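You operate a simulated robot arm through the tools that you are given. There is no shell and no other tool. Be economical: measure what you need, move in short steps, check, and stop when the job is done.

You are at the controls of a simulated robot arm. One attempt, no reset.

Task
Put things in order on the counter under the picture. At the end: the yellow-capped pot stands where the cream box of patches stood; the cream box of patches stands where the beige clothes brush stood; the beige clothes brush is on the grey tray; the grey spring clip (marked "1200 g") from the counter under the picture stands on top of the blue carton (marked "SALTS"); whatever was shut is shut again. Leave all else as you found it, and nothing knocked over.
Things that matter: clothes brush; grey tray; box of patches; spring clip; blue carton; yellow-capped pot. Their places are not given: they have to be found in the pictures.

Only the result counts: the job must be done as asked and must still hold three seconds after the hand-in. Knocking over, shifting, dropping, spilling or breaking anything else fails it.

Robot
A 7-joint arm with a two-finger parallel gripper, fixed in place. Base frame: the origin is at the foot of the arm, x ahead of it, y to its left, z up; the work surface is at about z = 0. Readings come in m, rad, newtons and seconds.
With the tool pointing down near the work surface it reaches from about 0.22 to 0.58 m from the base axis. Its first joint turns from -1.152 to 1.152 rad. Payload 2.5 kg.
The TCP is the grasp point between the finger pads, 0.023 m short of the fingertips. In the tool frame z runs along the fingers and y along their closing line. Largest opening 0.094 m; finger width 0.038, thickness 0.01; the body of the gripper, 0.054 by 0.096 m, starts 0.039 m behind the TCP.
Orientation is told as [roll, pitch, yaw] about the base's x, y, z axes, in that order, counted from this pose: with the fingers straight down and closing along the base's y, the tool's x points along the base's -x, its y along +y and its z along -z.

Tools
- The arm moves only by the tool move_arm. Its arguments are lists of equal length, an entry for each row: "grip": the finger opening in m, from 0 to 0.094; "linear": the shift along the tool's x, y, z in m, a list of three; "angular": the turn, a rotation vector about the tool's x, y, z in rad, a list of three. In form: {"grip": [grip, ...], "linear": [[dx, dy, dz], ...], "angular": [[ax, ay, az], ...]}. A call has 1 to 8 rows; each row shifts and turns the commanded pose from where the row before left it, along the tool's axes as they then stand. A row lasts 0.2 s, in which the tool goes at most 0.05 m and 0.15 rad; a call with a longer step from one row to the next is refused whole, and so is a gripper value outside its range. A pose out of reach is approached as far as the arm can. The call stops where the force on the tool passes 40 N (or 10 N more than at its start, if that is more) or the arm is blocked; 0.2 s more then pass. Each finger travels about 0.108 m/s and halts on what it meets, pressing with about 36 N; the grip force reading is that of the motor and also rises with nothing between the fingers. The clock runs only during rows and for 0.2 s after the last one: add rows that do not move to give the fingers time. It gives the time, the measured TCP pose, the force on the tool (base axes), the opening and the grip force at its end, in the units of the frame above (readings bear some noise).
- Cameras (640 x 400 px; columns grow to the right, rows downward): "scene" is fixed at [0.1384, -0.4279, 0.5258]; the picture's right is [0.58, -0.81, 0.00], its down [-0.56, -0.40, -0.73] and it looks along [0.59, 0.42, -0.68] (base axes); focal length 245 px, centre (320, 200). "wrist" rides on the gripper at [-0.039, 0, -0.044] in the tool frame; the picture's right is [0.00, -1.00, 0.00], its down [0.97, 0.00, -0.24] and it looks along [0.24, 0.00, 0.97] (tool axes); focal length 218 px, centre (320, 200).
- capture(camera): a new picture of that camera. No time passes.
- locate(camera, pixels): there is no depth. For up to 12 entries [column, row, z] of the newest picture of that camera ("zoom" is the newest enlarged one), the place [x, y] in the base frame at which the ray of that pixel passes the height z, good to about 0.002 m, but the place of the scene camera against the robot may be out by one fixed shift of up to 0.012 m in any direction. No time passes.
- zoom(camera, box): a new picture of the part [left, top, right, bottom] of that camera's present view, enlarged. No time passes.
- sign_off(): hands the job in; it is judged then, once.

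Work in short steps. Measure before you move; look again where a grasp or a placing could have gone wrong, and mend it. You have 80 turns and 38 pictures in all, those below and enlarged ones among them. Open the gripper and draw the arm clear of the work before you hand the job in, unless the task says otherwise; then end with one line.

The tools are called after "Call:" as name(argument=value, ...) on one line, values as JSON. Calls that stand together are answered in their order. move_arm: Moves the arm, as the interface text tells. Its arguments: {"type":"object","properties":{"grip":{"type":"array","items":{"type":"number"}},"linear":{"type":"array","items":{"type":"array","items":{"type":"number"}}},"angular":{"type":"array","items":{"type":"array","items":{"type":"number"}}}},"required":["grip","linear","angular"]} The other tools are called the same way: capture (camera) takes a picture; locate (camera, pixels) gives the place at which the rays of pixels pass given heights; zoom (camera, box) takes an enlarged picture of a part of a camera's view; sign_off () hands the job in.

At the start:

```text
t: 0.0
tool_pos: [0.3568, -0.0046, 0.351]
tcp_rot: [0.001, -0.001, 0.001]
ft_force: [-0.9, -0.4, 0.0]
grip_width: 0.0941
grasp_force: 0.2
```

scene: 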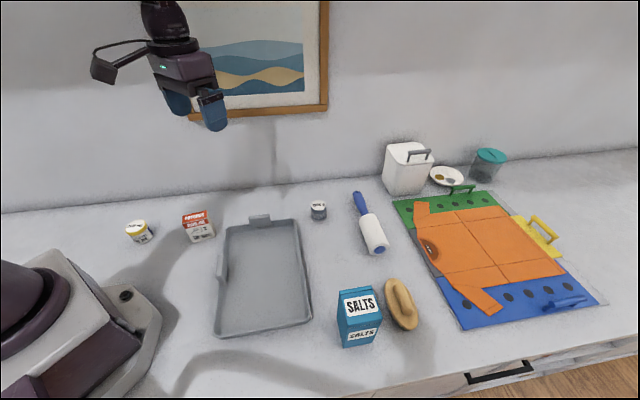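
wrist: 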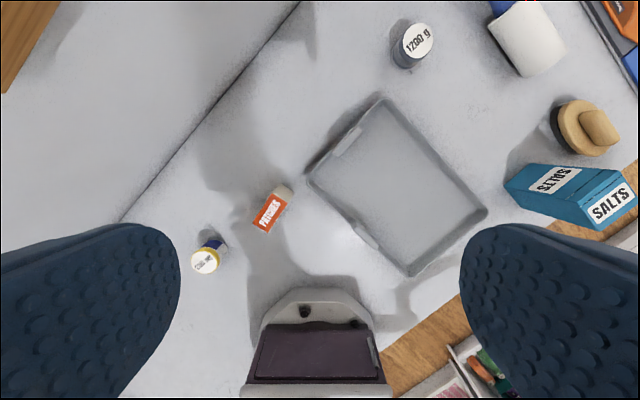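

The wrist view shows the pot at (207,257), the patches box at (272,208), the tray, a "1200 g" object at (413,43), the brush at (585,128) and the salts carton at (570,195). I'll enlarge these to identify them and see their orientations.

Call:
zoom(camera="scene", box=[100, 170, 340, 320])

Call:
zoom(camera="scene", box=[290, 170, 450, 370])

Call:
locate(camera="wrist", pixels=[[205, 262, 0.04], [214, 244, 0.0], [272, 213, 0.04], [283, 190, 0.0], [418, 38, 0.03], [405, 58, 0.0], [381, 96, 0.01], [487, 211, 0.01], [411, 275, 0.01], [307, 175, 0.01]])

Call:
locate(camera="scene", pixels=[[137, 226, 0.04], [142, 243, 0.0], [196, 217, 0.05], [201, 241, 0.0], [318, 205, 0.03], [319, 219, 0.0], [401, 303, 0.02], [361, 293, 0.1], [359, 345, 0.0]])

```text
2.67 times, centred on (220, 245) of scene
```

zoom: 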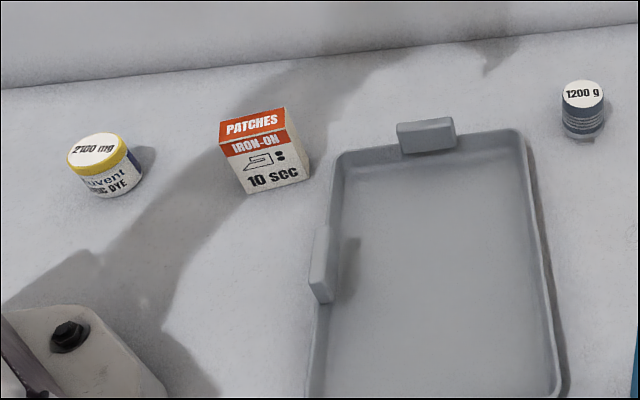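

```text
2.00 times, centred on (370, 270) of scene
```

zoom: 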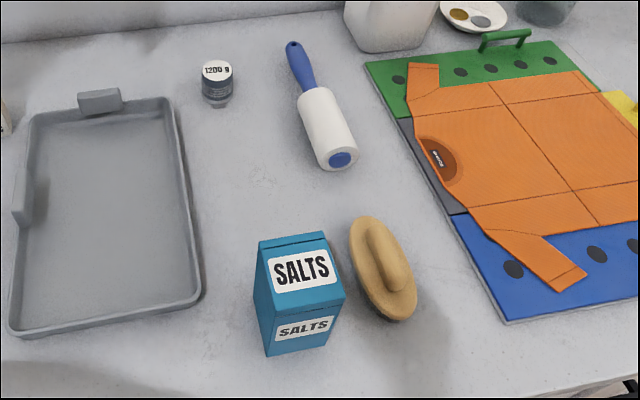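

```text
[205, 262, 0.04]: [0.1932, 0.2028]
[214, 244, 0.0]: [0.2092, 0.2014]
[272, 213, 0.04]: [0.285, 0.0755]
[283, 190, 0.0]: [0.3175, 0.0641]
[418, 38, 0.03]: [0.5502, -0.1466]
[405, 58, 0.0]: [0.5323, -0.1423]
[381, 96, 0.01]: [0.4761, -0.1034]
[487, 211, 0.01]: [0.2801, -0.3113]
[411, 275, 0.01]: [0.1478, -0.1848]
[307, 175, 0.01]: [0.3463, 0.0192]
```

```text
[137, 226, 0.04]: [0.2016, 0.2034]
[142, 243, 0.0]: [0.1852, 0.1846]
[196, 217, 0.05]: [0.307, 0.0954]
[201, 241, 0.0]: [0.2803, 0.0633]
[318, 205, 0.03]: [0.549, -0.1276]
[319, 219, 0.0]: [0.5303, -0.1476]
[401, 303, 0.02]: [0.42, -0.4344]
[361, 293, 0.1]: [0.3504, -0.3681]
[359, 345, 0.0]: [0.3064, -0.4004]
```

The scene is clear. I'll move the hand over the brush and carton side to measure from above.

Call:
move_arm(grip=[0.094, 0.094, 0.094, 0.094, 0.094, 0.094, 0.094], linear=[[0, -0.045, 0], [0, -0.045, 0], [0, -0.045, 0], [0, -0.045, 0], [0, -0.045, 0], [0, -0.045, 0], [0, -0.03, 0]], angular=[[0, 0, 0], [0, 0, 0], [0, 0, 0], [0, 0, 0], [0, 0, 0], [0, 0, 0], [0, 0, 0]])

Call:
capture(camera="wrist")

```text
t: 1.6
tool_pos: [0.3564, -0.3059, 0.3498]
tcp_rot: [0.001, 0.0, -0.001]
ft_force: [-0.2, 0.4, 0.8]
grip_width: 0.094
grasp_force: 0.0
```

```text
33 pictures are left
```

wrist: 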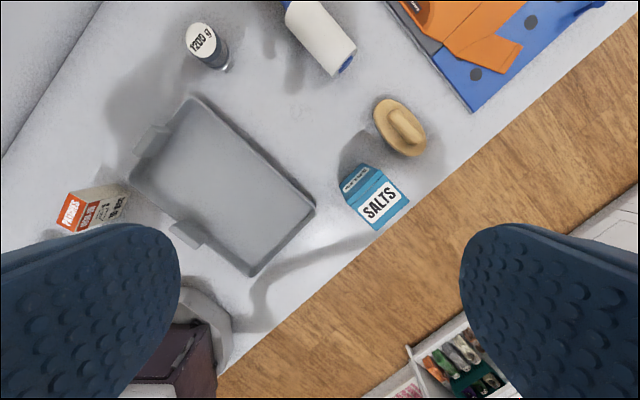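

I see the brush at (400,127) and the carton top at (380,200), both near the counter edge. I'll locate their key points and enlarge the region.

Call:
zoom(camera="wrist", box=[320, 70, 448, 250])

Call:
zoom(camera="wrist", box=[110, 10, 330, 280])

Call:
locate(camera="wrist", pixels=[[376, 103, 0.02], [424, 152, 0.02], [404, 125, 0.05], [400, 127, 0.02], [381, 121, 0.02], [421, 128, 0.02], [395, 178, 0.1], [410, 202, 0.1], [375, 230, 0.1], [359, 211, 0.1], [198, 38, 0.03], [222, 69, 0.0]])

```text
2.22 times, centred on (384, 160) of wrist
```

zoom: 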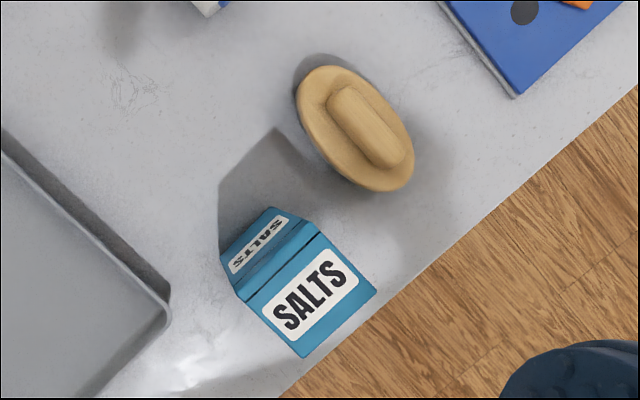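

```text
1.48 times, centred on (220, 145) of wrist
```

zoom: 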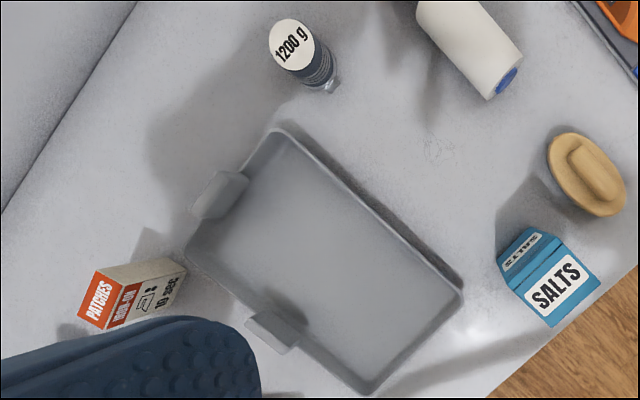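

```text
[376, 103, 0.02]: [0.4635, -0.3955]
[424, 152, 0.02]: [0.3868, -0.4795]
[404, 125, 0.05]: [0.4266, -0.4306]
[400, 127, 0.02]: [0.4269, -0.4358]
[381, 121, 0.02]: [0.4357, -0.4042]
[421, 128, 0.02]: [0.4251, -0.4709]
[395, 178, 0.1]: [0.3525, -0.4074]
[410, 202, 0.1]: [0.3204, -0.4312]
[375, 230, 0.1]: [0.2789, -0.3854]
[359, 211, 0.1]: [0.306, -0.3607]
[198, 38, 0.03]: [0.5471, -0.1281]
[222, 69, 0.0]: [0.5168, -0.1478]
```

From two views, the clip top is at z≈0.051 and its centre at about (0.539,-0.138). The carton is ~0.115 high. I'll now turn the gripper so it closes across the brush's short axis (yaw ≈ 0.81).

Call:
move_arm(grip=[0.094, 0.094, 0.094, 0.094, 0.094, 0.094], linear=[[0, 0, 0], [0, 0, 0], [0, 0, 0], [0, 0, 0], [0, 0, 0], [0, 0, 0]], angular=[[0, 0, -0.135], [0, 0, -0.135], [0, 0, -0.135], [0, 0, -0.135], [0, 0, -0.135], [0, 0, -0.135]])

Call:
move_arm(grip=[0.094, 0.094, 0.094, 0.094], linear=[[0.014, -0.038, 0], [0.014, -0.038, 0], [0.014, -0.038, 0], [0, 0, 0.05]], angular=[[0, 0, 0], [0, 0, 0], [0, 0, 0], [0, 0, 0]])

Call:
capture(camera="wrist")

```text
t: 3.0
tool_pos: [0.3573, -0.3054, 0.3503]
tcp_rot: [0.0, 0.0, 0.812]
ft_force: [0.0, 0.0, 0.0]
grip_width: 0.0939
grasp_force: 0.2
```

```text
t: 4.0
tool_pos: [0.3979, -0.4039, 0.296]
tcp_rot: [0.0, -0.001, 0.81]
ft_force: [0.0, -0.1, -1.4]
grip_width: 0.094
grasp_force: 0.1
out of reach, approached as far as the arm can: row 3
```

```text
30 pictures are left
```

wrist: 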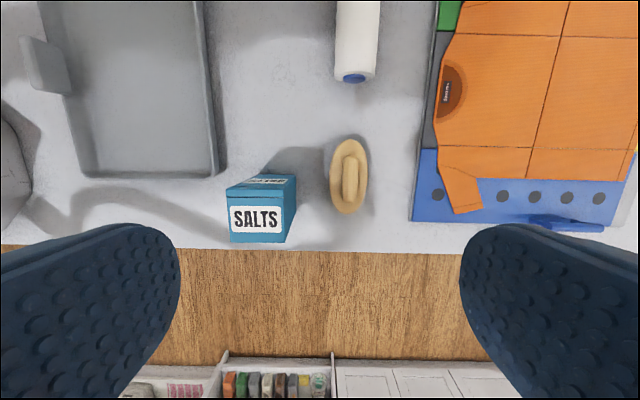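

The view is now aligned with the counter edge; the brush is at (349,176), leaning slightly. I'll enlarge it and locate its outline.

Call:
zoom(camera="wrist", box=[220, 120, 380, 250])

Call:
locate(camera="wrist", pixels=[[349, 176, 0.02], [349, 176, 0.04], [354, 140, 0.02], [344, 214, 0.02], [330, 180, 0.02], [369, 172, 0.02], [350, 176, 0.06], [256, 222, 0.11], [228, 187, 0.0], [297, 175, 0.0]])

```text
3.08 times, centred on (300, 185) of wrist
```

zoom: 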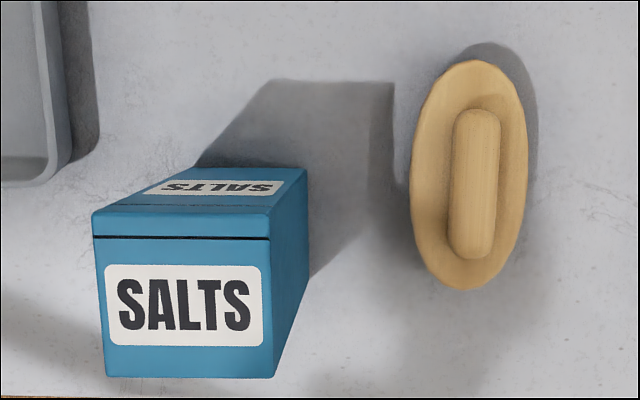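

```text
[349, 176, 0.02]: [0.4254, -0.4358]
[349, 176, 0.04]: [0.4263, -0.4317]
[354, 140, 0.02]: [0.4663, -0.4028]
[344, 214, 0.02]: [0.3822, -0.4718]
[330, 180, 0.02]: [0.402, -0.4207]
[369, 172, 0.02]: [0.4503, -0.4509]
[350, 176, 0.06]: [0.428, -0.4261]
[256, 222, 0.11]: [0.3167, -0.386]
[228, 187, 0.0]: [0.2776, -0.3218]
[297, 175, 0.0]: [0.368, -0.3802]
```

The brush's raised grip bar (~0.07 long, ~0.022 wide) is centred near (0.426,-0.434), about 0.61 out, which needs an outward-tilted tool. I'll turn the hand so it closes along the bar (yaw ≈ -0.85), which lets me tilt about the closing axis.

Call:
move_arm(grip=[0.094, 0.094, 0.094, 0.094, 0.094, 0.094, 0.094, 0.094], linear=[[0, 0.02, 0], [0, 0, 0], [0, 0, 0], [0, 0, 0], [0, 0, 0], [0, 0, 0], [0, 0, 0], [0, 0, 0]], angular=[[0, 0, 0.138], [0, 0, 0.138], [0, 0, 0.138], [0, 0, 0.138], [0, 0, 0.138], [0, 0, 0.138], [0, 0, 0.138], [0, 0, 0.138]])

Call:
move_arm(grip=[0.094, 0.094, 0.094, 0.094, 0.094, 0.094], linear=[[0, 0, 0], [0, 0, 0], [0, 0, 0], [0, 0, 0], [0, 0, 0.0], [0, 0, 0]], angular=[[0, 0, 0.138], [0, 0, 0.138], [0, 0, 0.138], [0, 0, 0.138], [0, -0.14, 0], [0, -0.14, 0]])

```text
t: 5.8
tool_pos: [0.3844, -0.3891, 0.2937]
tcp_rot: [0.002, 0.0, -0.296]
ft_force: [-0.5, 0.1, -0.6]
grip_width: 0.094
grasp_force: 0.2
```

```text
t: 7.2
tool_pos: [0.3835, -0.3908, 0.2952]
tcp_rot: [-0.002, -0.282, -0.848]
ft_force: [-0.4, -0.3, 0.6]
grip_width: 0.0941
grasp_force: 0.0
```

The tilt is set, and the brush lies along the tool axis. I'll go 0.13 m along the tool axis and look.

Call:
move_arm(grip=[0.094, 0.094, 0.094], linear=[[-0.002, 0.001, 0.045], [-0.001, 0.001, 0.045], [-0.001, 0.0015, 0.04]], angular=[[0, 0, 0], [0, 0, 0], [0, 0, 0]])

Call:
capture(camera="wrist")

Call:
locate(camera="wrist", pixels=[[320, 200, 0.03]])

```text
t: 8.0
tool_pos: [0.4136, -0.4183, 0.1728]
tcp_rot: [-0.001, -0.281, -0.847]
ft_force: [1.1, 0.8, -0.2]
grip_width: 0.094
grasp_force: 0.1
```

```text
28 pictures are left
```

wrist: 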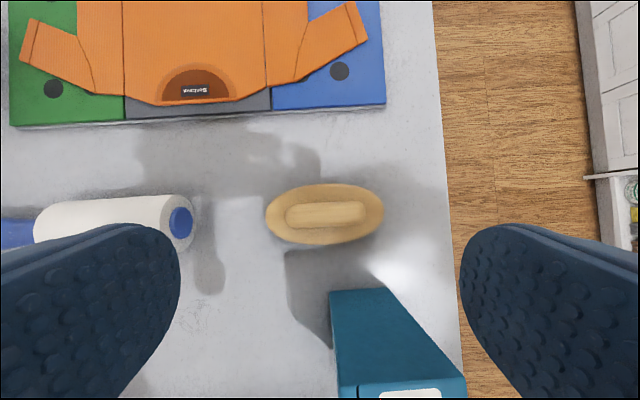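

```text
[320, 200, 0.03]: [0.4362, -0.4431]
```

The brush bar runs (285..366, ~214), neatly along the closing line. I'll locate its ends and outline at a few heights.

Call:
locate(camera="wrist", pixels=[[325, 214, 0.02], [326, 214, 0.04], [286, 216, 0.04], [366, 212, 0.04], [266, 216, 0.02], [384, 212, 0.02], [325, 184, 0.02], [325, 245, 0.02], [326, 203, 0.04], [326, 227, 0.04]])

Call:
zoom(camera="scene", box=[330, 230, 470, 350])

```text
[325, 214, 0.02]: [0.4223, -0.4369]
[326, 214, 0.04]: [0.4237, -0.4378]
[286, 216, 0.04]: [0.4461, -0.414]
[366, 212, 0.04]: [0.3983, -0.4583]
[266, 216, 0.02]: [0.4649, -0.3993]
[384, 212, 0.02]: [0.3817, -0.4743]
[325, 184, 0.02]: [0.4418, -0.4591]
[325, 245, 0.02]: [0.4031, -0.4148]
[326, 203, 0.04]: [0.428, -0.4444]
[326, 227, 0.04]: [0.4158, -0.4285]
```

```text
3.33 times, centred on (400, 290) of scene
```

zoom: 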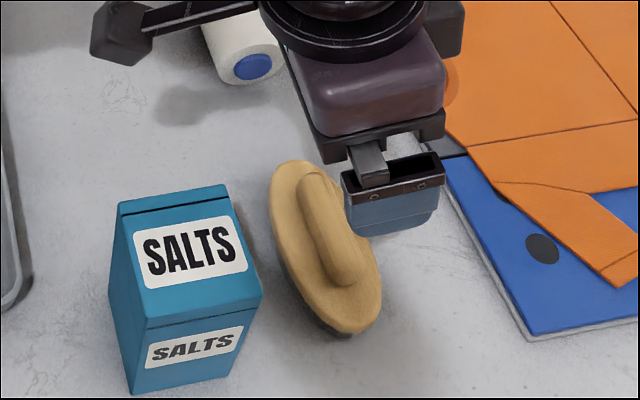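

The bar centre is at about (0.423,-0.437). I'm lowering to z≈0.055 around it.

Call:
move_arm(grip=[0.094, 0.094, 0.094], linear=[[0.0045, -0.002, 0.04], [0.0045, -0.002, 0.04], [0.0043, -0.0013, 0.039]], angular=[[0, 0, 0], [0, 0, 0], [0, 0, 0]])

Call:
capture(camera="wrist")

Call:
zoom(camera="scene", box=[330, 230, 470, 350])

```text
t: 8.8
tool_pos: [0.4217, -0.4385, 0.0547]
tcp_rot: [0.002, -0.284, -0.847]
ft_force: [-5.4, 5.2, 17.3]
grip_width: 0.0941
grasp_force: 0.0
```

```text
26 pictures are left
```

wrist: 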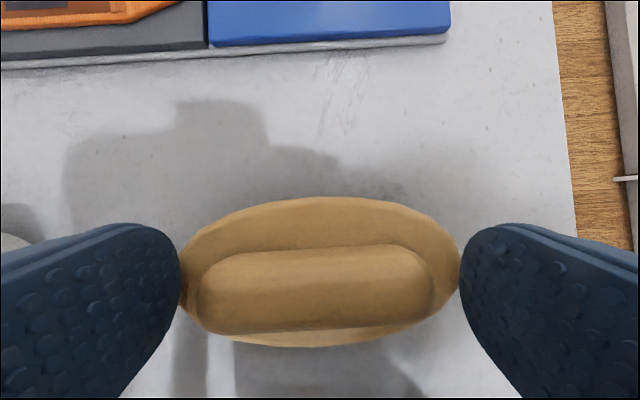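

```text
3.33 times, centred on (400, 290) of scene
```

zoom: 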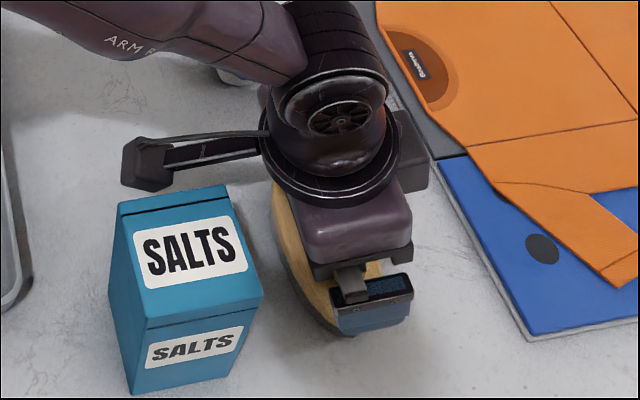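

Contact at 17 N: the fingertips touch the plate ends (plate top ≈0.033), with the bar between them. I'll ease up 3 mm, shift 5 mm outward to centre the bar, and close.

Call:
move_arm(grip=[0.094, 0.05, 0.05, 0.03, 0.03, 0.03], linear=[[-0.005, 0, -0.003], [0, 0, 0], [0, 0, 0], [0, 0, 0], [0, 0, 0], [0, 0, 0]], angular=[[0, 0, 0], [0, 0, 0], [0, 0, 0], [0, 0, 0], [0, 0, 0], [0, 0, 0]])

Call:
capture(camera="wrist")

```text
t: 10.2
tool_pos: [0.4234, -0.4399, 0.058]
tcp_rot: [0.001, -0.279, -0.846]
ft_force: [0.3, -0.5, 0.2]
grip_width: 0.0662
grasp_force: 36.3
```

```text
24 pictures are left
```

wrist: 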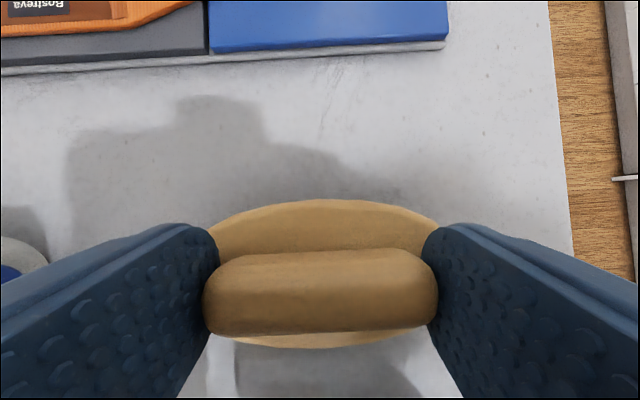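

The brush bar is gripped (0.066 wide, 36 N). I'll lift straight up by 0.19 m.

Call:
move_arm(grip=[0.03, 0.03, 0.03, 0.03, 0.03], linear=[[-0.0056, 0, -0.019], [-0.0133, 0, -0.046], [-0.0133, 0, -0.046], [-0.0133, 0, -0.046], [-0.0083, 0, -0.029]], angular=[[0, 0, 0], [0, 0, 0], [0, 0, 0], [0, 0, 0], [0, 0, 0]])

Call:
capture(camera="scene")

```text
t: 11.4
tool_pos: [0.4244, -0.4394, 0.2504]
tcp_rot: [-0.002, -0.28, -0.847]
ft_force: [-0.1, 0.2, 0.0]
grip_width: 0.0299
grasp_force: 0.0
```

```text
23 pictures are left
```

scene: 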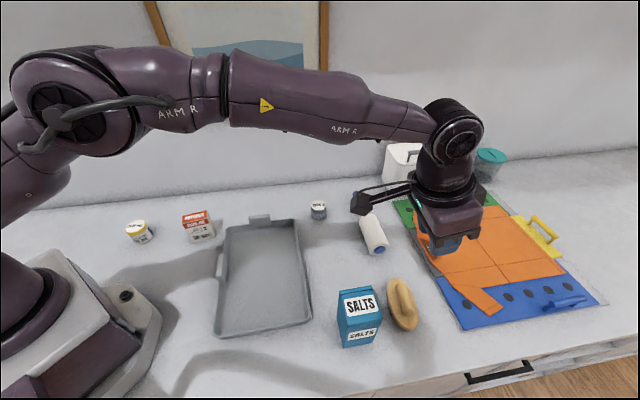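

The fingers closed to 0.03, so they slipped off the bar's rounded ends; the brush is still in place at (401,303). I'll grip across the bar instead, with a small tilt, so I'm pulling in, untilting and rotating back.

Call:
move_arm(grip=[0.094, 0.094, 0.094, 0.094, 0.094, 0.094, 0.094, 0.094], linear=[[0.035, 0, 0], [0.035, 0, 0], [0, 0, 0], [0, 0, 0], [0, 0, 0], [0, 0, 0], [0, 0, 0], [0, 0, 0]], angular=[[0, 0, 0], [0, 0, 0], [0, 0.14, 0], [0, 0.14, 0], [0, 0, -0.133], [0, 0, -0.133], [0, 0, -0.133], [0, 0, -0.133]])

Call:
move_arm(grip=[0.094, 0.094, 0.094, 0.094, 0.094, 0.094, 0.094, 0.094], linear=[[0, 0, 0], [0, 0, 0], [0, 0, 0], [0, 0, 0], [0, 0, 0], [0, 0, 0], [0, 0, 0], [0, 0, 0]], angular=[[0, 0, -0.133], [0, 0, -0.133], [0, 0, -0.133], [0, 0, -0.133], [0, 0, -0.133], [0, 0, -0.133], [0, 0, -0.133], [0, 0, -0.133]])

```text
t: 13.2
tool_pos: [0.3797, -0.389, 0.2314]
tcp_rot: [0.0, -0.001, -0.313]
ft_force: [0.5, -0.1, -0.4]
grip_width: 0.0939
grasp_force: 0.0
```

```text
t: 15.0
tool_pos: [0.3797, -0.3894, 0.2315]
tcp_rot: [-0.001, 0.0, 0.753]
ft_force: [1.3, 1.0, 0.2]
grip_width: 0.0943
grasp_force: 0.0
```

Yaw is 0.753. I'll tilt 0.14 outward and go to just above the bar (z≈0.085) with the opening at 0.06.

Call:
move_arm(grip=[0.06, 0.06, 0.06, 0.06, 0.06], linear=[[0, 0, 0], [0.001, -0.0223, 0], [0, -0.021, 0.04], [0, 0, 0.045], [0, 0, 0.045]], angular=[[0.14, 0, 0], [0, 0, 0], [0, 0, 0], [0, 0, 0], [0, 0, 0]])

Call:
capture(camera="wrist")

```text
t: 16.2
tool_pos: [0.4217, -0.4349, 0.1074]
tcp_rot: [-0.14, 0.001, 0.749]
ft_force: [-1.0, -0.3, -0.3]
grip_width: 0.0601
grasp_force: 0.0
```

```text
22 pictures are left
```

wrist: 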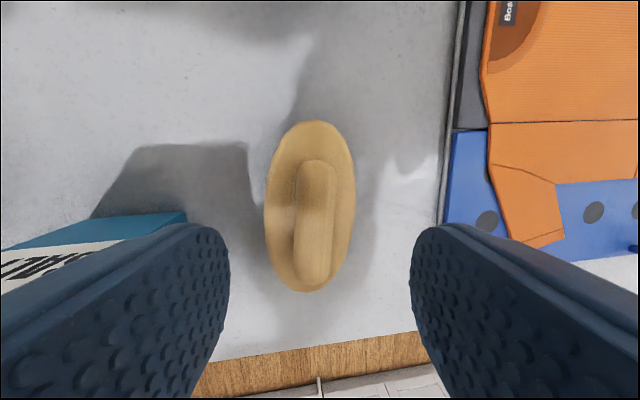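

No reach limit at tilt 0.14. I'll locate the bar (centre ~(315,222)) from here.

Call:
locate(camera="wrist", pixels=[[315, 222, 0.05], [315, 163, 0.05], [312, 281, 0.05], [310, 206, 0.03], [312, 121, 0.03], [308, 291, 0.03], [266, 206, 0.03], [355, 206, 0.03], [320, 200, 0.0]])

```text
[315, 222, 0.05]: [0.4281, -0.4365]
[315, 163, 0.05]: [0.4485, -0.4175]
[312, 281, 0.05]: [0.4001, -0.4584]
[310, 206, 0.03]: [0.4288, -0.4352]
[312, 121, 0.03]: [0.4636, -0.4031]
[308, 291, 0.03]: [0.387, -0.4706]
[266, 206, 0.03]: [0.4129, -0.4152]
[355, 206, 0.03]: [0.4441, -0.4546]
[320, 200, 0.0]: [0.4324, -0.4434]
```

Brush centre ≈(0.4245,-0.437), axis 41°. I'll grip the oval plate across its short side: open to 0.084, descend to TCP z≈0.037.

Call:
move_arm(grip=[0.084, 0.084, 0.084, 0.084], linear=[[0, 0, 0], [0, 0.003, 0.03], [0, 0.002, 0.025], [0, 0.001, 0.015]], angular=[[0, 0, 0.03], [0, 0, 0], [0, 0, 0], [0, 0, 0]])

Call:
capture(camera="wrist")

```text
t: 17.2
tool_pos: [0.4235, -0.4367, 0.0384]
tcp_rot: [-0.141, -0.003, 0.719]
ft_force: [1.0, -0.1, 0.5]
grip_width: 0.0839
grasp_force: 0.1
```

```text
21 pictures are left
```

wrist: 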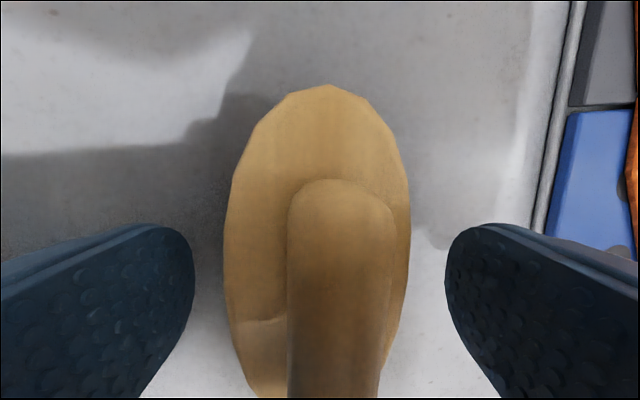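

The fingers straddle the plate without touching. I'm closing.

Call:
move_arm(grip=[0.05, 0.045, 0.04, 0.04], linear=[[0, 0, 0], [0, 0, 0], [0, 0, 0], [0, 0, 0]], angular=[[0, 0, 0], [0, 0, 0], [0, 0, 0], [0, 0, 0]])

Call:
move_arm(grip=[0.04, 0.04, 0.04, 0.04, 0.04], linear=[[0, -0.001, -0.01], [0, -0.006, -0.044], [0, -0.006, -0.044], [0, -0.006, -0.044], [0, -0.003, -0.022]], angular=[[0, 0, 0], [0, 0, 0], [0, 0, 0], [0, 0, 0], [0, 0, 0]])

Call:
capture(camera="wrist")

```text
t: 18.2
tool_pos: [0.4238, -0.4374, 0.0387]
tcp_rot: [-0.141, -0.004, 0.717]
ft_force: [-0.2, -0.2, -0.3]
grip_width: 0.0559
grasp_force: 36.0
```

```text
t: 19.4
tool_pos: [0.423, -0.4351, 0.2035]
tcp_rot: [-0.141, -0.006, 0.719]
ft_force: [1.3, 0.1, -1.2]
grip_width: 0.056
grasp_force: 35.9
```

```text
20 pictures are left
```

wrist: 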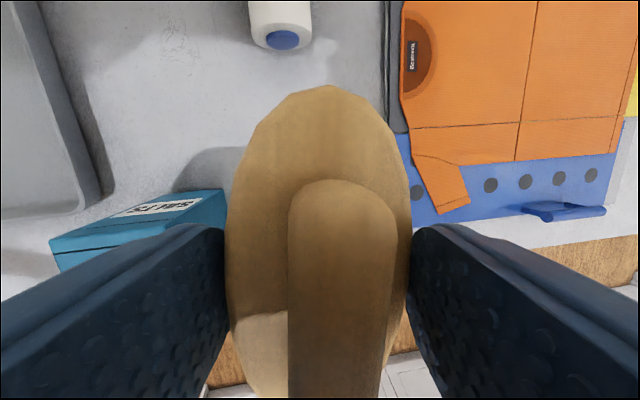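

The brush is held (0.056, 36 N) and lifted. I'm moving it level over the tray centre (0.313,-0.145).

Call:
move_arm(grip=[0.04, 0.04, 0.04, 0.04, 0.04, 0.04, 0.04], linear=[[-0.0155, 0.041, -0.0058], [-0.0155, 0.041, -0.0058], [-0.0155, 0.041, -0.0058], [-0.0155, 0.041, -0.0058], [-0.0155, 0.041, -0.0058], [-0.0155, 0.041, -0.0058], [-0.0155, 0.041, -0.0058]], angular=[[0, 0, 0], [0, 0, 0], [0, 0, 0], [0, 0, 0], [0, 0, 0], [0, 0, 0], [0, 0, 0]])

Call:
capture(camera="scene")

```text
t: 21.0
tool_pos: [0.3134, -0.1468, 0.2037]
tcp_rot: [-0.139, -0.005, 0.719]
ft_force: [-1.0, -0.1, -1.7]
grip_width: 0.0561
grasp_force: 36.1
```

```text
19 pictures are left
```

scene: 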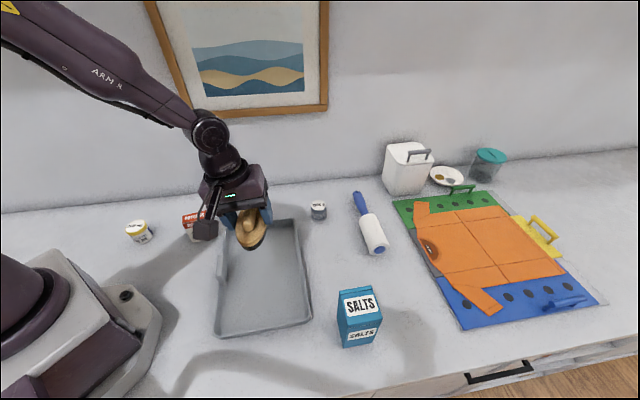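

The brush hangs over the tray. I'll lower it in a straight line, with small final steps.

Call:
move_arm(grip=[0.04, 0.04, 0.04, 0.04, 0.04, 0.04], linear=[[0, 0.0053, 0.0376], [0, 0.0053, 0.0376], [0, 0.0053, 0.0376], [0, 0.0045, 0.032], [0, 0.0008, 0.0055], [0, 0, 0]], angular=[[0, 0, 0], [0, 0, 0], [0, 0, 0], [0, 0, 0], [0, 0, 0], [0, 0, 0]])

```text
t: 22.4
tool_pos: [0.3128, -0.146, 0.0524]
tcp_rot: [-0.14, -0.004, 0.721]
ft_force: [-0.3, 0.2, -1.6]
grip_width: 0.056
grasp_force: 35.9
```

No contact yet at 0.0524; I'm continuing in 2 mm steps.

Call:
move_arm(grip=[0.04, 0.04, 0.04, 0.04], linear=[[0, 0.0003, 0.002], [0, 0.0003, 0.002], [0, 0.0003, 0.002], [0, 0, 0]], angular=[[0, 0, 0], [0, 0, 0], [0, 0, 0], [0, 0, 0]])

```text
t: 23.4
tool_pos: [0.3136, -0.1467, 0.0458]
tcp_rot: [-0.14, -0.003, 0.72]
ft_force: [-0.5, -0.4, -1.7]
grip_width: 0.0558
grasp_force: 35.6
```

Call:
move_arm(grip=[0.04, 0.04, 0.04], linear=[[0, 0.0002, 0.0015], [0, 0.0002, 0.0015], [0, 0, 0]], angular=[[0, 0, 0], [0, 0, 0], [0, 0, 0]])

```text
t: 24.2
tool_pos: [0.3137, -0.1456, 0.0427]
tcp_rot: [-0.141, -0.004, 0.72]
ft_force: [-0.2, 0.1, -1.6]
grip_width: 0.0561
grasp_force: 35.9
```

There's still no contact. One more 1.5 mm step, then I'll release and retreat along the tool axis.

Call:
move_arm(grip=[0.04, 0.04, 0.07, 0.084, 0.084], linear=[[0, 0.0002, 0.0015], [0, 0, 0], [0, 0, 0], [0, 0, 0], [0, 0, 0]], angular=[[0, 0, 0], [0, 0, 0], [0, 0, 0], [0, 0, 0], [0, 0, 0]])

Call:
move_arm(grip=[0.084, 0.084, 0.084, 0.084, 0.084], linear=[[0, 0, -0.03], [0, 0, -0.05], [0, 0, -0.05], [0, 0, -0.05], [0, 0, -0.05]], angular=[[0, 0, 0], [0, 0, 0], [0, 0, 0], [0, 0, 0], [0, 0, 0]])

Call:
move_arm(grip=[0.094, 0.094, 0.094, 0.094, 0.094, 0.094, 0.094], linear=[[0, 0, 0], [0, 0, 0], [0, 0, 0], [0, 0, 0], [0, 0, 0], [0, 0, 0], [0, 0, 0]], angular=[[-0.14, 0, 0], [0, 0, 0.12], [0, 0, 0.12], [0, 0, 0.12], [0, 0, 0.12], [0, 0, 0.12], [0, 0, 0.12]])

Call:
capture(camera="wrist")

```text
t: 25.4
tool_pos: [0.3135, -0.1458, 0.0419]
tcp_rot: [-0.141, -0.005, 0.718]
ft_force: [0.4, -0.1, -0.3]
grip_width: 0.0841
grasp_force: 0.3
```

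```text
t: 26.6
tool_pos: [0.2924, -0.1222, 0.2703]
tcp_rot: [-0.139, -0.005, 0.721]
ft_force: [-0.1, 0.8, 0.0]
grip_width: 0.0838
grasp_force: 0.0
```

```text
t: 28.2
tool_pos: [0.2913, -0.1225, 0.2692]
tcp_rot: [0.005, -0.003, -0.003]
ft_force: [0.8, -0.5, -0.4]
grip_width: 0.0942
grasp_force: 0.0
```

```text
18 pictures are left
```

wrist: 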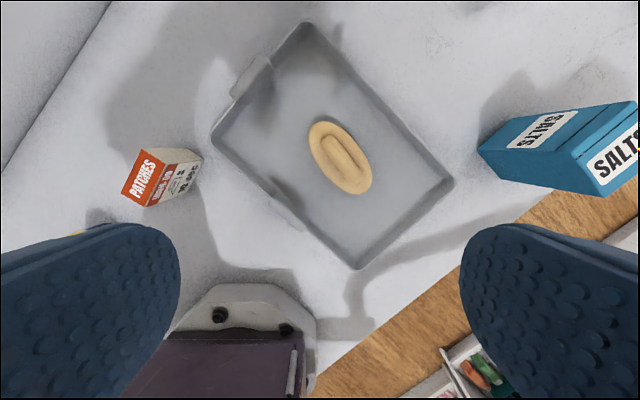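

The brush is flat on the tray. Next I'll move over the patches box and pot to measure them.

Call:
move_arm(grip=[0.094, 0.094, 0.094, 0.094, 0.094], linear=[[0.004, 0.046, 0], [0.004, 0.046, 0], [0.004, 0.046, 0], [0.004, 0.046, 0], [0.004, 0.046, 0]], angular=[[0, 0, 0], [0, 0, 0], [0, 0, 0], [0, 0, 0], [0, 0, 0]])

Call:
capture(camera="wrist")

```text
t: 29.4
tool_pos: [0.2726, 0.1078, 0.2693]
tcp_rot: [0.005, -0.003, -0.001]
ft_force: [-0.2, -0.1, -0.2]
grip_width: 0.0938
grasp_force: 0.0
```

```text
17 pictures are left
```

wrist: 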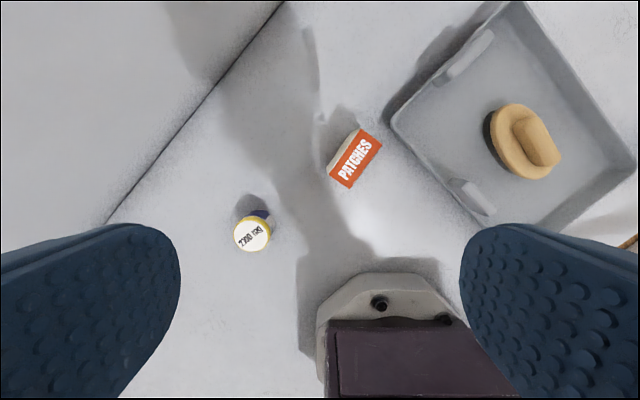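

I'll enlarge the box and pot to get corners.

Call:
zoom(camera="wrist", box=[220, 110, 400, 260])

```text
2.67 times, centred on (310, 185) of wrist
```

zoom: 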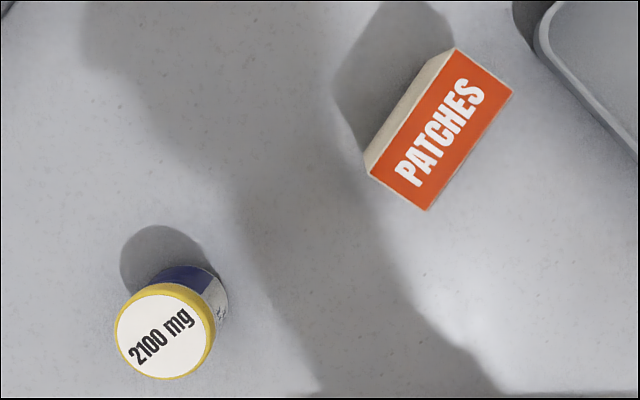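

Call:
locate(camera="zoom", pixels=[[456, 48, 0.055], [512, 92, 0.055], [426, 210, 0.055], [368, 176, 0.055], [440, 131, 0.055], [436, 57, 0.0], [364, 168, 0.0], [165, 334, 0.045], [116, 334, 0.045], [215, 334, 0.045], [195, 278, 0.0]])

Call:
locate(camera="scene", pixels=[[184, 216, 0.055], [207, 210, 0.055], [214, 236, 0.0], [193, 243, 0.0], [138, 226, 0.045]])

```text
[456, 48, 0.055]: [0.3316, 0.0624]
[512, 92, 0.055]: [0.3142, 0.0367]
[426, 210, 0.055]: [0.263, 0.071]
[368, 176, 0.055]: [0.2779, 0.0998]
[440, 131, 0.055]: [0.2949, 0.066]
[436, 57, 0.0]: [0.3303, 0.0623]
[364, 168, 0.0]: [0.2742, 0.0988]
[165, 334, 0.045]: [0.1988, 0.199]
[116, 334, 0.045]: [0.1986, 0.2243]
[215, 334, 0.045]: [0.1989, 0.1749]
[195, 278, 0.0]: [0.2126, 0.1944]
```

```text
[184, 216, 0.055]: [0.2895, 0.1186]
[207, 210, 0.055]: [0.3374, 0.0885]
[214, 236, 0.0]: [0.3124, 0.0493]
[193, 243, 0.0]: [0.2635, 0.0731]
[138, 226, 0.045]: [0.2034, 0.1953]
```

Box: 0.066×0.031×0.055, centre (0.296,0.067), long axis at -34.5°. The pot is at about (0.20,0.20). I'm turning to yaw -0.602, tilting 0.2 about the closing line for the far placement, and going above the box.

Call:
move_arm(grip=[0.06, 0.06, 0.06, 0.06, 0.06, 0.06], linear=[[0, 0, 0], [0, 0, 0], [0, 0, 0], [0, 0, 0], [0, 0, 0], [0, 0, 0]], angular=[[0, 0, 0.15], [0, 0, 0.15], [0, 0, 0.15], [0, 0, 0.152], [0, -0.1, 0], [0, -0.1, 0]])

Call:
move_arm(grip=[0.06, 0.06, 0.06, 0.06], linear=[[-0.005, -0.01, 0.04], [-0.005, -0.0104, 0.04], [0, 0, 0.042], [0, 0, 0.042]], angular=[[0, 0, 0], [0, 0, 0], [0, 0, 0], [0, 0, 0]])

Call:
capture(camera="wrist")

```text
refused: row 4 steps farther than a row can; nothing moved
```

```text
t: 30.4
tool_pos: [0.282, 0.0866, 0.1073]
tcp_rot: [0.002, -0.004, -0.001]
ft_force: [-0.1, -1.2, 0.4]
grip_width: 0.06
grasp_force: 0.1
```

```text
15 pictures are left
```

wrist: 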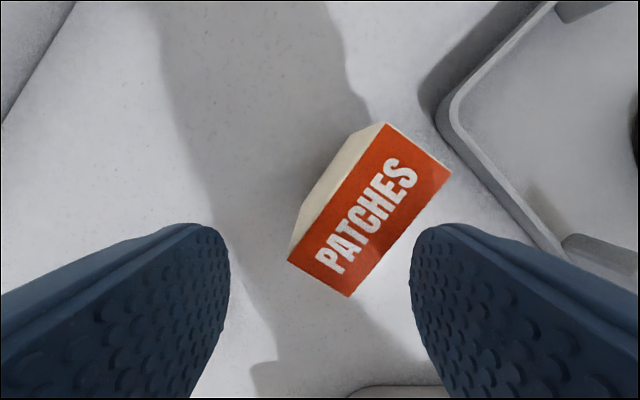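

The rotation was refused (0.152 step), but the straight descent is safe: tips are above the box. I'll use this close view for precise corners.

Call:
locate(camera="wrist", pixels=[[385, 122, 0.055], [452, 172, 0.055], [349, 297, 0.055], [288, 261, 0.055], [362, 135, 0.0], [291, 250, 0.0]])

Call:
move_arm(grip=[0.07, 0.07, 0.07, 0.07, 0.07, 0.07], linear=[[0, 0, 0], [0, 0, 0], [0, 0, 0], [0, 0, 0], [0, 0, 0], [0, 0, 0]], angular=[[0, 0, 0.12], [0, 0, 0.12], [0, 0, 0.12], [0, 0, 0.12], [0, 0, 0.12], [0, -0.1, 0]])

```text
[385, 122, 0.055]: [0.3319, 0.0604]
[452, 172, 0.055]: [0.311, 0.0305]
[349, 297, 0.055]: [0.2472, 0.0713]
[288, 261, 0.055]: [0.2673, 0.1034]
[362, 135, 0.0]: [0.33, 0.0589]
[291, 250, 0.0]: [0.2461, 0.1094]
```

```text
t: 31.8
tool_pos: [0.2822, 0.0872, 0.1064]
tcp_rot: [0.005, -0.103, -0.602]
ft_force: [0.1, 0.5, -0.2]
grip_width: 0.0701
grasp_force: 0.1
```

The close view shows the box is taller (~0.075), centre ≈(0.297,0.070), 0.060×0.028. I'll raise slightly, finish the tilt, centre, then go down astride it.

Call:
move_arm(grip=[0.07, 0.07, 0.07, 0.07], linear=[[0, 0, -0.02], [0, 0, 0], [-0.0093, -0.0058, 0], [0, 0, 0]], angular=[[0, 0, 0], [0, -0.1, 0], [0, 0, 0], [0, 0, 0]])

Call:
capture(camera="wrist")

```text
t: 32.8
tool_pos: [0.2849, 0.0776, 0.1271]
tcp_rot: [0.003, -0.202, -0.603]
ft_force: [0.3, -0.1, -0.7]
grip_width: 0.0702
grasp_force: 0.1
```

```text
14 pictures are left
```

wrist: 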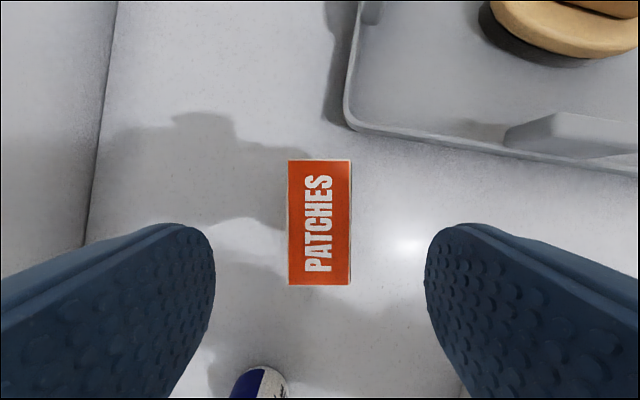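

The box is square to the fingers, centred at (319,222). I'll confirm its place.

Call:
locate(camera="wrist", pixels=[[319, 222, 0.07], [319, 222, 0.0], [289, 160, 0.07], [350, 160, 0.07], [350, 285, 0.07], [289, 285, 0.07]])

```text
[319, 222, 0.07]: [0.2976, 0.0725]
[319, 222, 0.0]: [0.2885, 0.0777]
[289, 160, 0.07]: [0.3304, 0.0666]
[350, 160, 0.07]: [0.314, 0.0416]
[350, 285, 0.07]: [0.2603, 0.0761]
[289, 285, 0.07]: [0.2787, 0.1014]
```

Box centre (0.297,0.0715). Descending to TCP z≈0.045 and closing.

Call:
move_arm(grip=[0.07, 0.07, 0.07, 0.02, 0.02, 0.02, 0.02], linear=[[0.0031, 0.0018, 0.03], [0, 0, 0.03], [0, 0, 0.023], [0, 0, 0], [0, 0, 0], [0, 0, 0], [0, 0, 0]], angular=[[0, 0, 0], [0, 0, 0], [0, 0, 0], [0, 0, 0], [0, 0, 0], [0, 0, 0], [0, 0, 0]])

```text
t: 34.4
tool_pos: [0.2971, 0.0727, 0.0452]
tcp_rot: [0.004, -0.2, -0.604]
ft_force: [0.1, 0.0, 0.5]
grip_width: 0.0291
grasp_force: 35.8
```

The box is held (0.029, 36 N). Lifting 0.165 m straight up.

Call:
move_arm(grip=[0.02, 0.02, 0.02, 0.02], linear=[[-0.004, 0, -0.0196], [-0.0095, 0, -0.047], [-0.0095, 0, -0.047], [-0.0095, 0, -0.047]], angular=[[0, 0, 0], [0, 0, 0], [0, 0, 0], [0, 0, 0]])

Call:
move_arm(grip=[0.02, 0.02, 0.02, 0.02, 0.02, 0.02], linear=[[-0.035, -0.03155, 0.0071], [-0.035, -0.03155, 0.0071], [-0.035, -0.03155, 0.0071], [-0.035, -0.03155, 0.0071], [-0.035, -0.03155, 0.0071], [-0.035, -0.03155, 0.0071]], angular=[[0, 0, 0], [0, 0, 0], [0, 0, 0], [0, 0, 0], [0, 0, 0], [0, 0, 0]])

Call:
move_arm(grip=[0.02, 0.02, 0.02, 0.02, 0.02], linear=[[-0.035, -0.03155, 0.0071], [-0.035, -0.03155, 0.0071], [-0.035, -0.03155, 0.0071], [-0.035, -0.03155, 0.0071], [-0.035, -0.03155, 0.0071]], angular=[[0, 0, 0], [0, 0, 0], [0, 0, 0], [0, 0, 0], [0, 0, 0]])

Call:
capture(camera="scene")

```text
t: 35.4
tool_pos: [0.2959, 0.0721, 0.2108]
tcp_rot: [0.003, -0.201, -0.602]
ft_force: [0.6, -0.9, -0.5]
grip_width: 0.029
grasp_force: 35.9
```

```text
t: 36.8
tool_pos: [0.3653, -0.2055, 0.2095]
tcp_rot: [0.007, -0.201, -0.601]
ft_force: [0.2, -0.5, 0.0]
grip_width: 0.0292
grasp_force: 36.0
```

```text
t: 38.0
tool_pos: [0.4231, -0.4381, 0.209]
tcp_rot: [0.005, -0.198, -0.602]
ft_force: [0.7, 0.0, 0.3]
grip_width: 0.0291
grasp_force: 36.0
```

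```text
13 pictures are left
```

scene: 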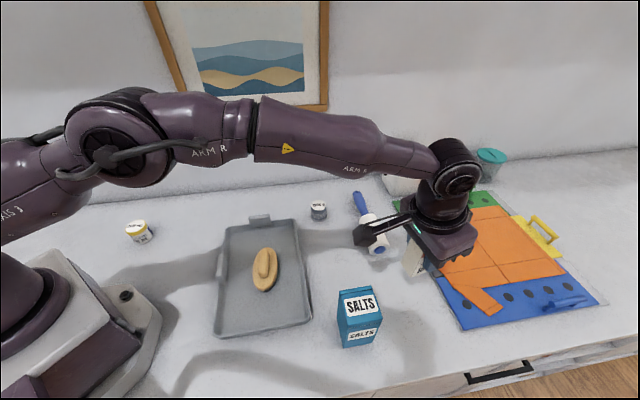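

I'm above the brush's old spot. Lowering to TCP z≈0.047.

Call:
move_arm(grip=[0.02, 0.02, 0.02, 0.02, 0.02, 0.02], linear=[[0.0089, 0, 0.0441], [0.0089, 0, 0.0441], [0.0089, 0, 0.0441], [0.0042, 0, 0.0206], [0.0012, 0, 0.006], [0, 0, 0]], angular=[[0, 0, 0], [0, 0, 0], [0, 0, 0], [0, 0, 0], [0, 0, 0], [0, 0, 0]])

```text
t: 38.9
tool_pos: [0.4267, -0.4399, 0.0779]
tcp_rot: [0.002, -0.212, -0.599]
ft_force: [-1.9, 1.7, 7.9]
grip_width: 0.0291
grasp_force: 36.0
stopped in row 4: the force on the tool passed its limit (the readings are from after the stop); the commanded pose is now the measured one
```

Blocked early at z=0.078; I need to see what touches.

Call:
capture(camera="wrist")

Call:
zoom(camera="scene", box=[300, 180, 500, 350])

```text
12 pictures are left
```

wrist: 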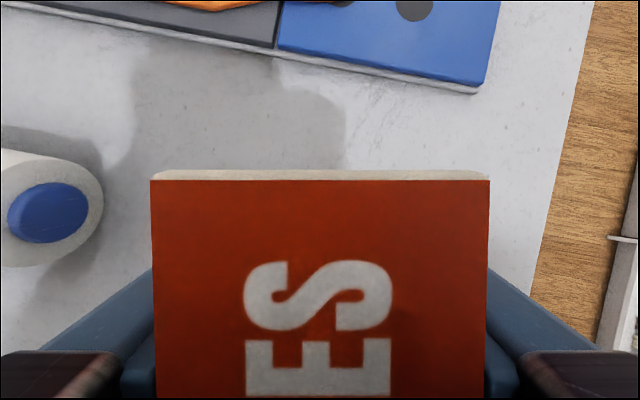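

```text
2.35 times, centred on (400, 265) of scene
```

zoom: 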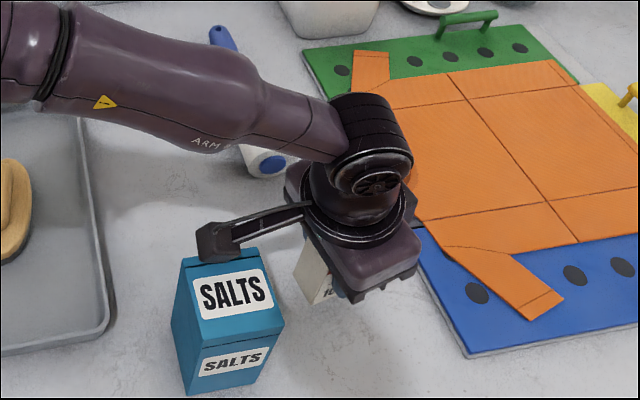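

The hand's side arm (tool +x side) rests on the carton top; the carton's outline has not visibly moved. I'll lift straight up and yaw about the vertical to -1.15 so that arm clears the carton.

Call:
move_arm(grip=[0.02, 0.02, 0.02, 0.02, 0.02, 0.02], linear=[[-0.006, 0, -0.0294], [-0.006, 0, -0.0294], [0, 0, 0], [0, 0, 0], [0, 0, 0], [0, 0, 0]], angular=[[0, 0, 0], [0, 0, 0], [0.0285, 0, 0.1345], [0.0285, 0, 0.1345], [0.0285, 0, 0.1345], [0.0285, 0, 0.1345]])

Call:
zoom(camera="scene", box=[300, 180, 500, 350])

```text
t: 40.3
tool_pos: [0.4266, -0.4389, 0.1363]
tcp_rot: [0.002, -0.208, -1.155]
ft_force: [0.5, 0.0, 0.1]
grip_width: 0.0292
grasp_force: 35.8
```

```text
2.35 times, centred on (400, 265) of scene
```

zoom: 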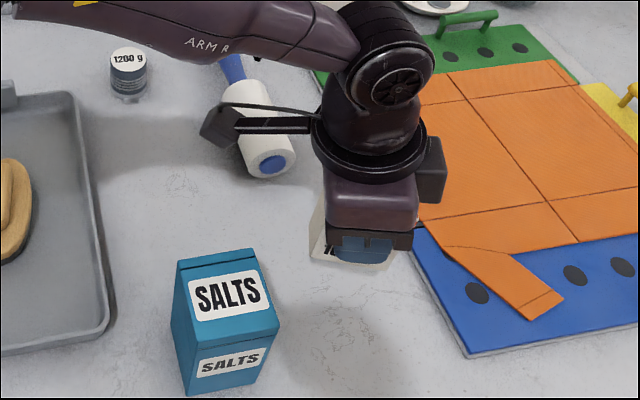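

The carton is unmoved. Lowering the box now to TCP z≈0.047 with a tiny pitch correction.

Call:
move_arm(grip=[0.02, 0.02, 0.02, 0.02], linear=[[0.009, -0.0014, 0.037], [0.008, 0, 0.033], [0.004, 0, 0.0166], [0, 0, 0]], angular=[[0, 0.008, 0], [0, 0, 0], [0, 0, 0], [0, 0, 0]])

```text
t: 41.3
tool_pos: [0.4232, -0.4359, 0.0478]
tcp_rot: [0.004, -0.201, -1.15]
ft_force: [-1.1, -0.3, -0.9]
grip_width: 0.0292
grasp_force: 36.2
```

Call:
move_arm(grip=[0.02, 0.02, 0.02], linear=[[0.0003, 0, 0.0015], [0.0002, 0, 0.001], [0, 0, 0]], angular=[[0, 0, 0], [0, 0, 0], [0, 0, 0]])

```text
t: 42.1
tool_pos: [0.4234, -0.4367, 0.0454]
tcp_rot: [0.004, -0.202, -1.152]
ft_force: [0.2, 0.0, 0.3]
grip_width: 0.0292
grasp_force: 36.1
```

The TCP is at the grasp height (0.045). I'll release and retreat along the tool axis, then look.

Call:
move_arm(grip=[0.02, 0.045, 0.06, 0.06], linear=[[0.0002, 0, 0.0008], [0, 0, 0], [0, 0, 0], [0, 0, 0]], angular=[[0, 0, 0], [0, 0, 0], [0, 0, 0], [0, 0, 0]])

Call:
move_arm(grip=[0.06, 0.06, 0.06, 0.06, 0.06], linear=[[0, 0, -0.03], [0, 0, -0.045], [0, 0, -0.045], [0, 0, -0.045], [0, 0, -0.03]], angular=[[0, 0, 0], [0, 0, 0], [0, 0, 0], [0, 0, 0], [0, 0, 0]])

Call:
capture(camera="wrist")

```text
t: 43.1
tool_pos: [0.4245, -0.4361, 0.0451]
tcp_rot: [0.003, -0.2, -1.152]
ft_force: [-0.1, 0.2, 0.3]
grip_width: 0.06
grasp_force: 0.0
```

```text
t: 44.3
tool_pos: [0.4076, -0.4025, 0.2359]
tcp_rot: [0.003, -0.201, -1.154]
ft_force: [0.4, -0.7, 0.2]
grip_width: 0.06
grasp_force: 0.0
```

```text
9 pictures are left
```

wrist: 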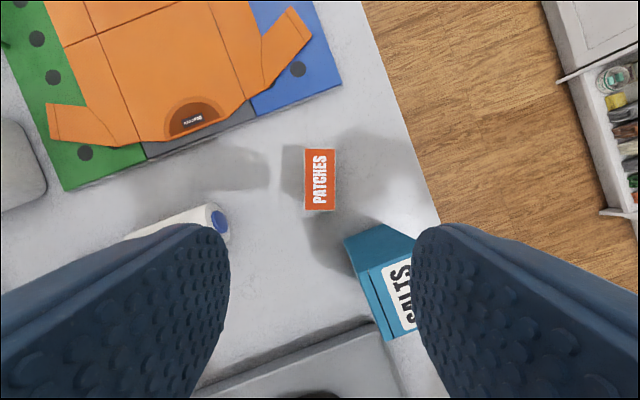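

The box stands upright at (320,180). I'll check its place and the wall line via locate.

Call:
locate(camera="wrist", pixels=[[320, 180, 0.072], [320, 180, 0.0]])

Call:
locate(camera="scene", pixels=[[60, 207, 0.0], [150, 197, 0.0], [250, 188, 0.0], [160, 315, 0.02], [60, 250, 0.1], [125, 295, 0.03]])

```text
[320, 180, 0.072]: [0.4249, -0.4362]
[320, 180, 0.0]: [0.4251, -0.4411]
```

```text
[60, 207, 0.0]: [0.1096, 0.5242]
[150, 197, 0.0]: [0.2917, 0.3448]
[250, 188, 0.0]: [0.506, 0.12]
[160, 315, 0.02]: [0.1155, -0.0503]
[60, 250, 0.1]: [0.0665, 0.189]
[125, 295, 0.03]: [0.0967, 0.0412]
```

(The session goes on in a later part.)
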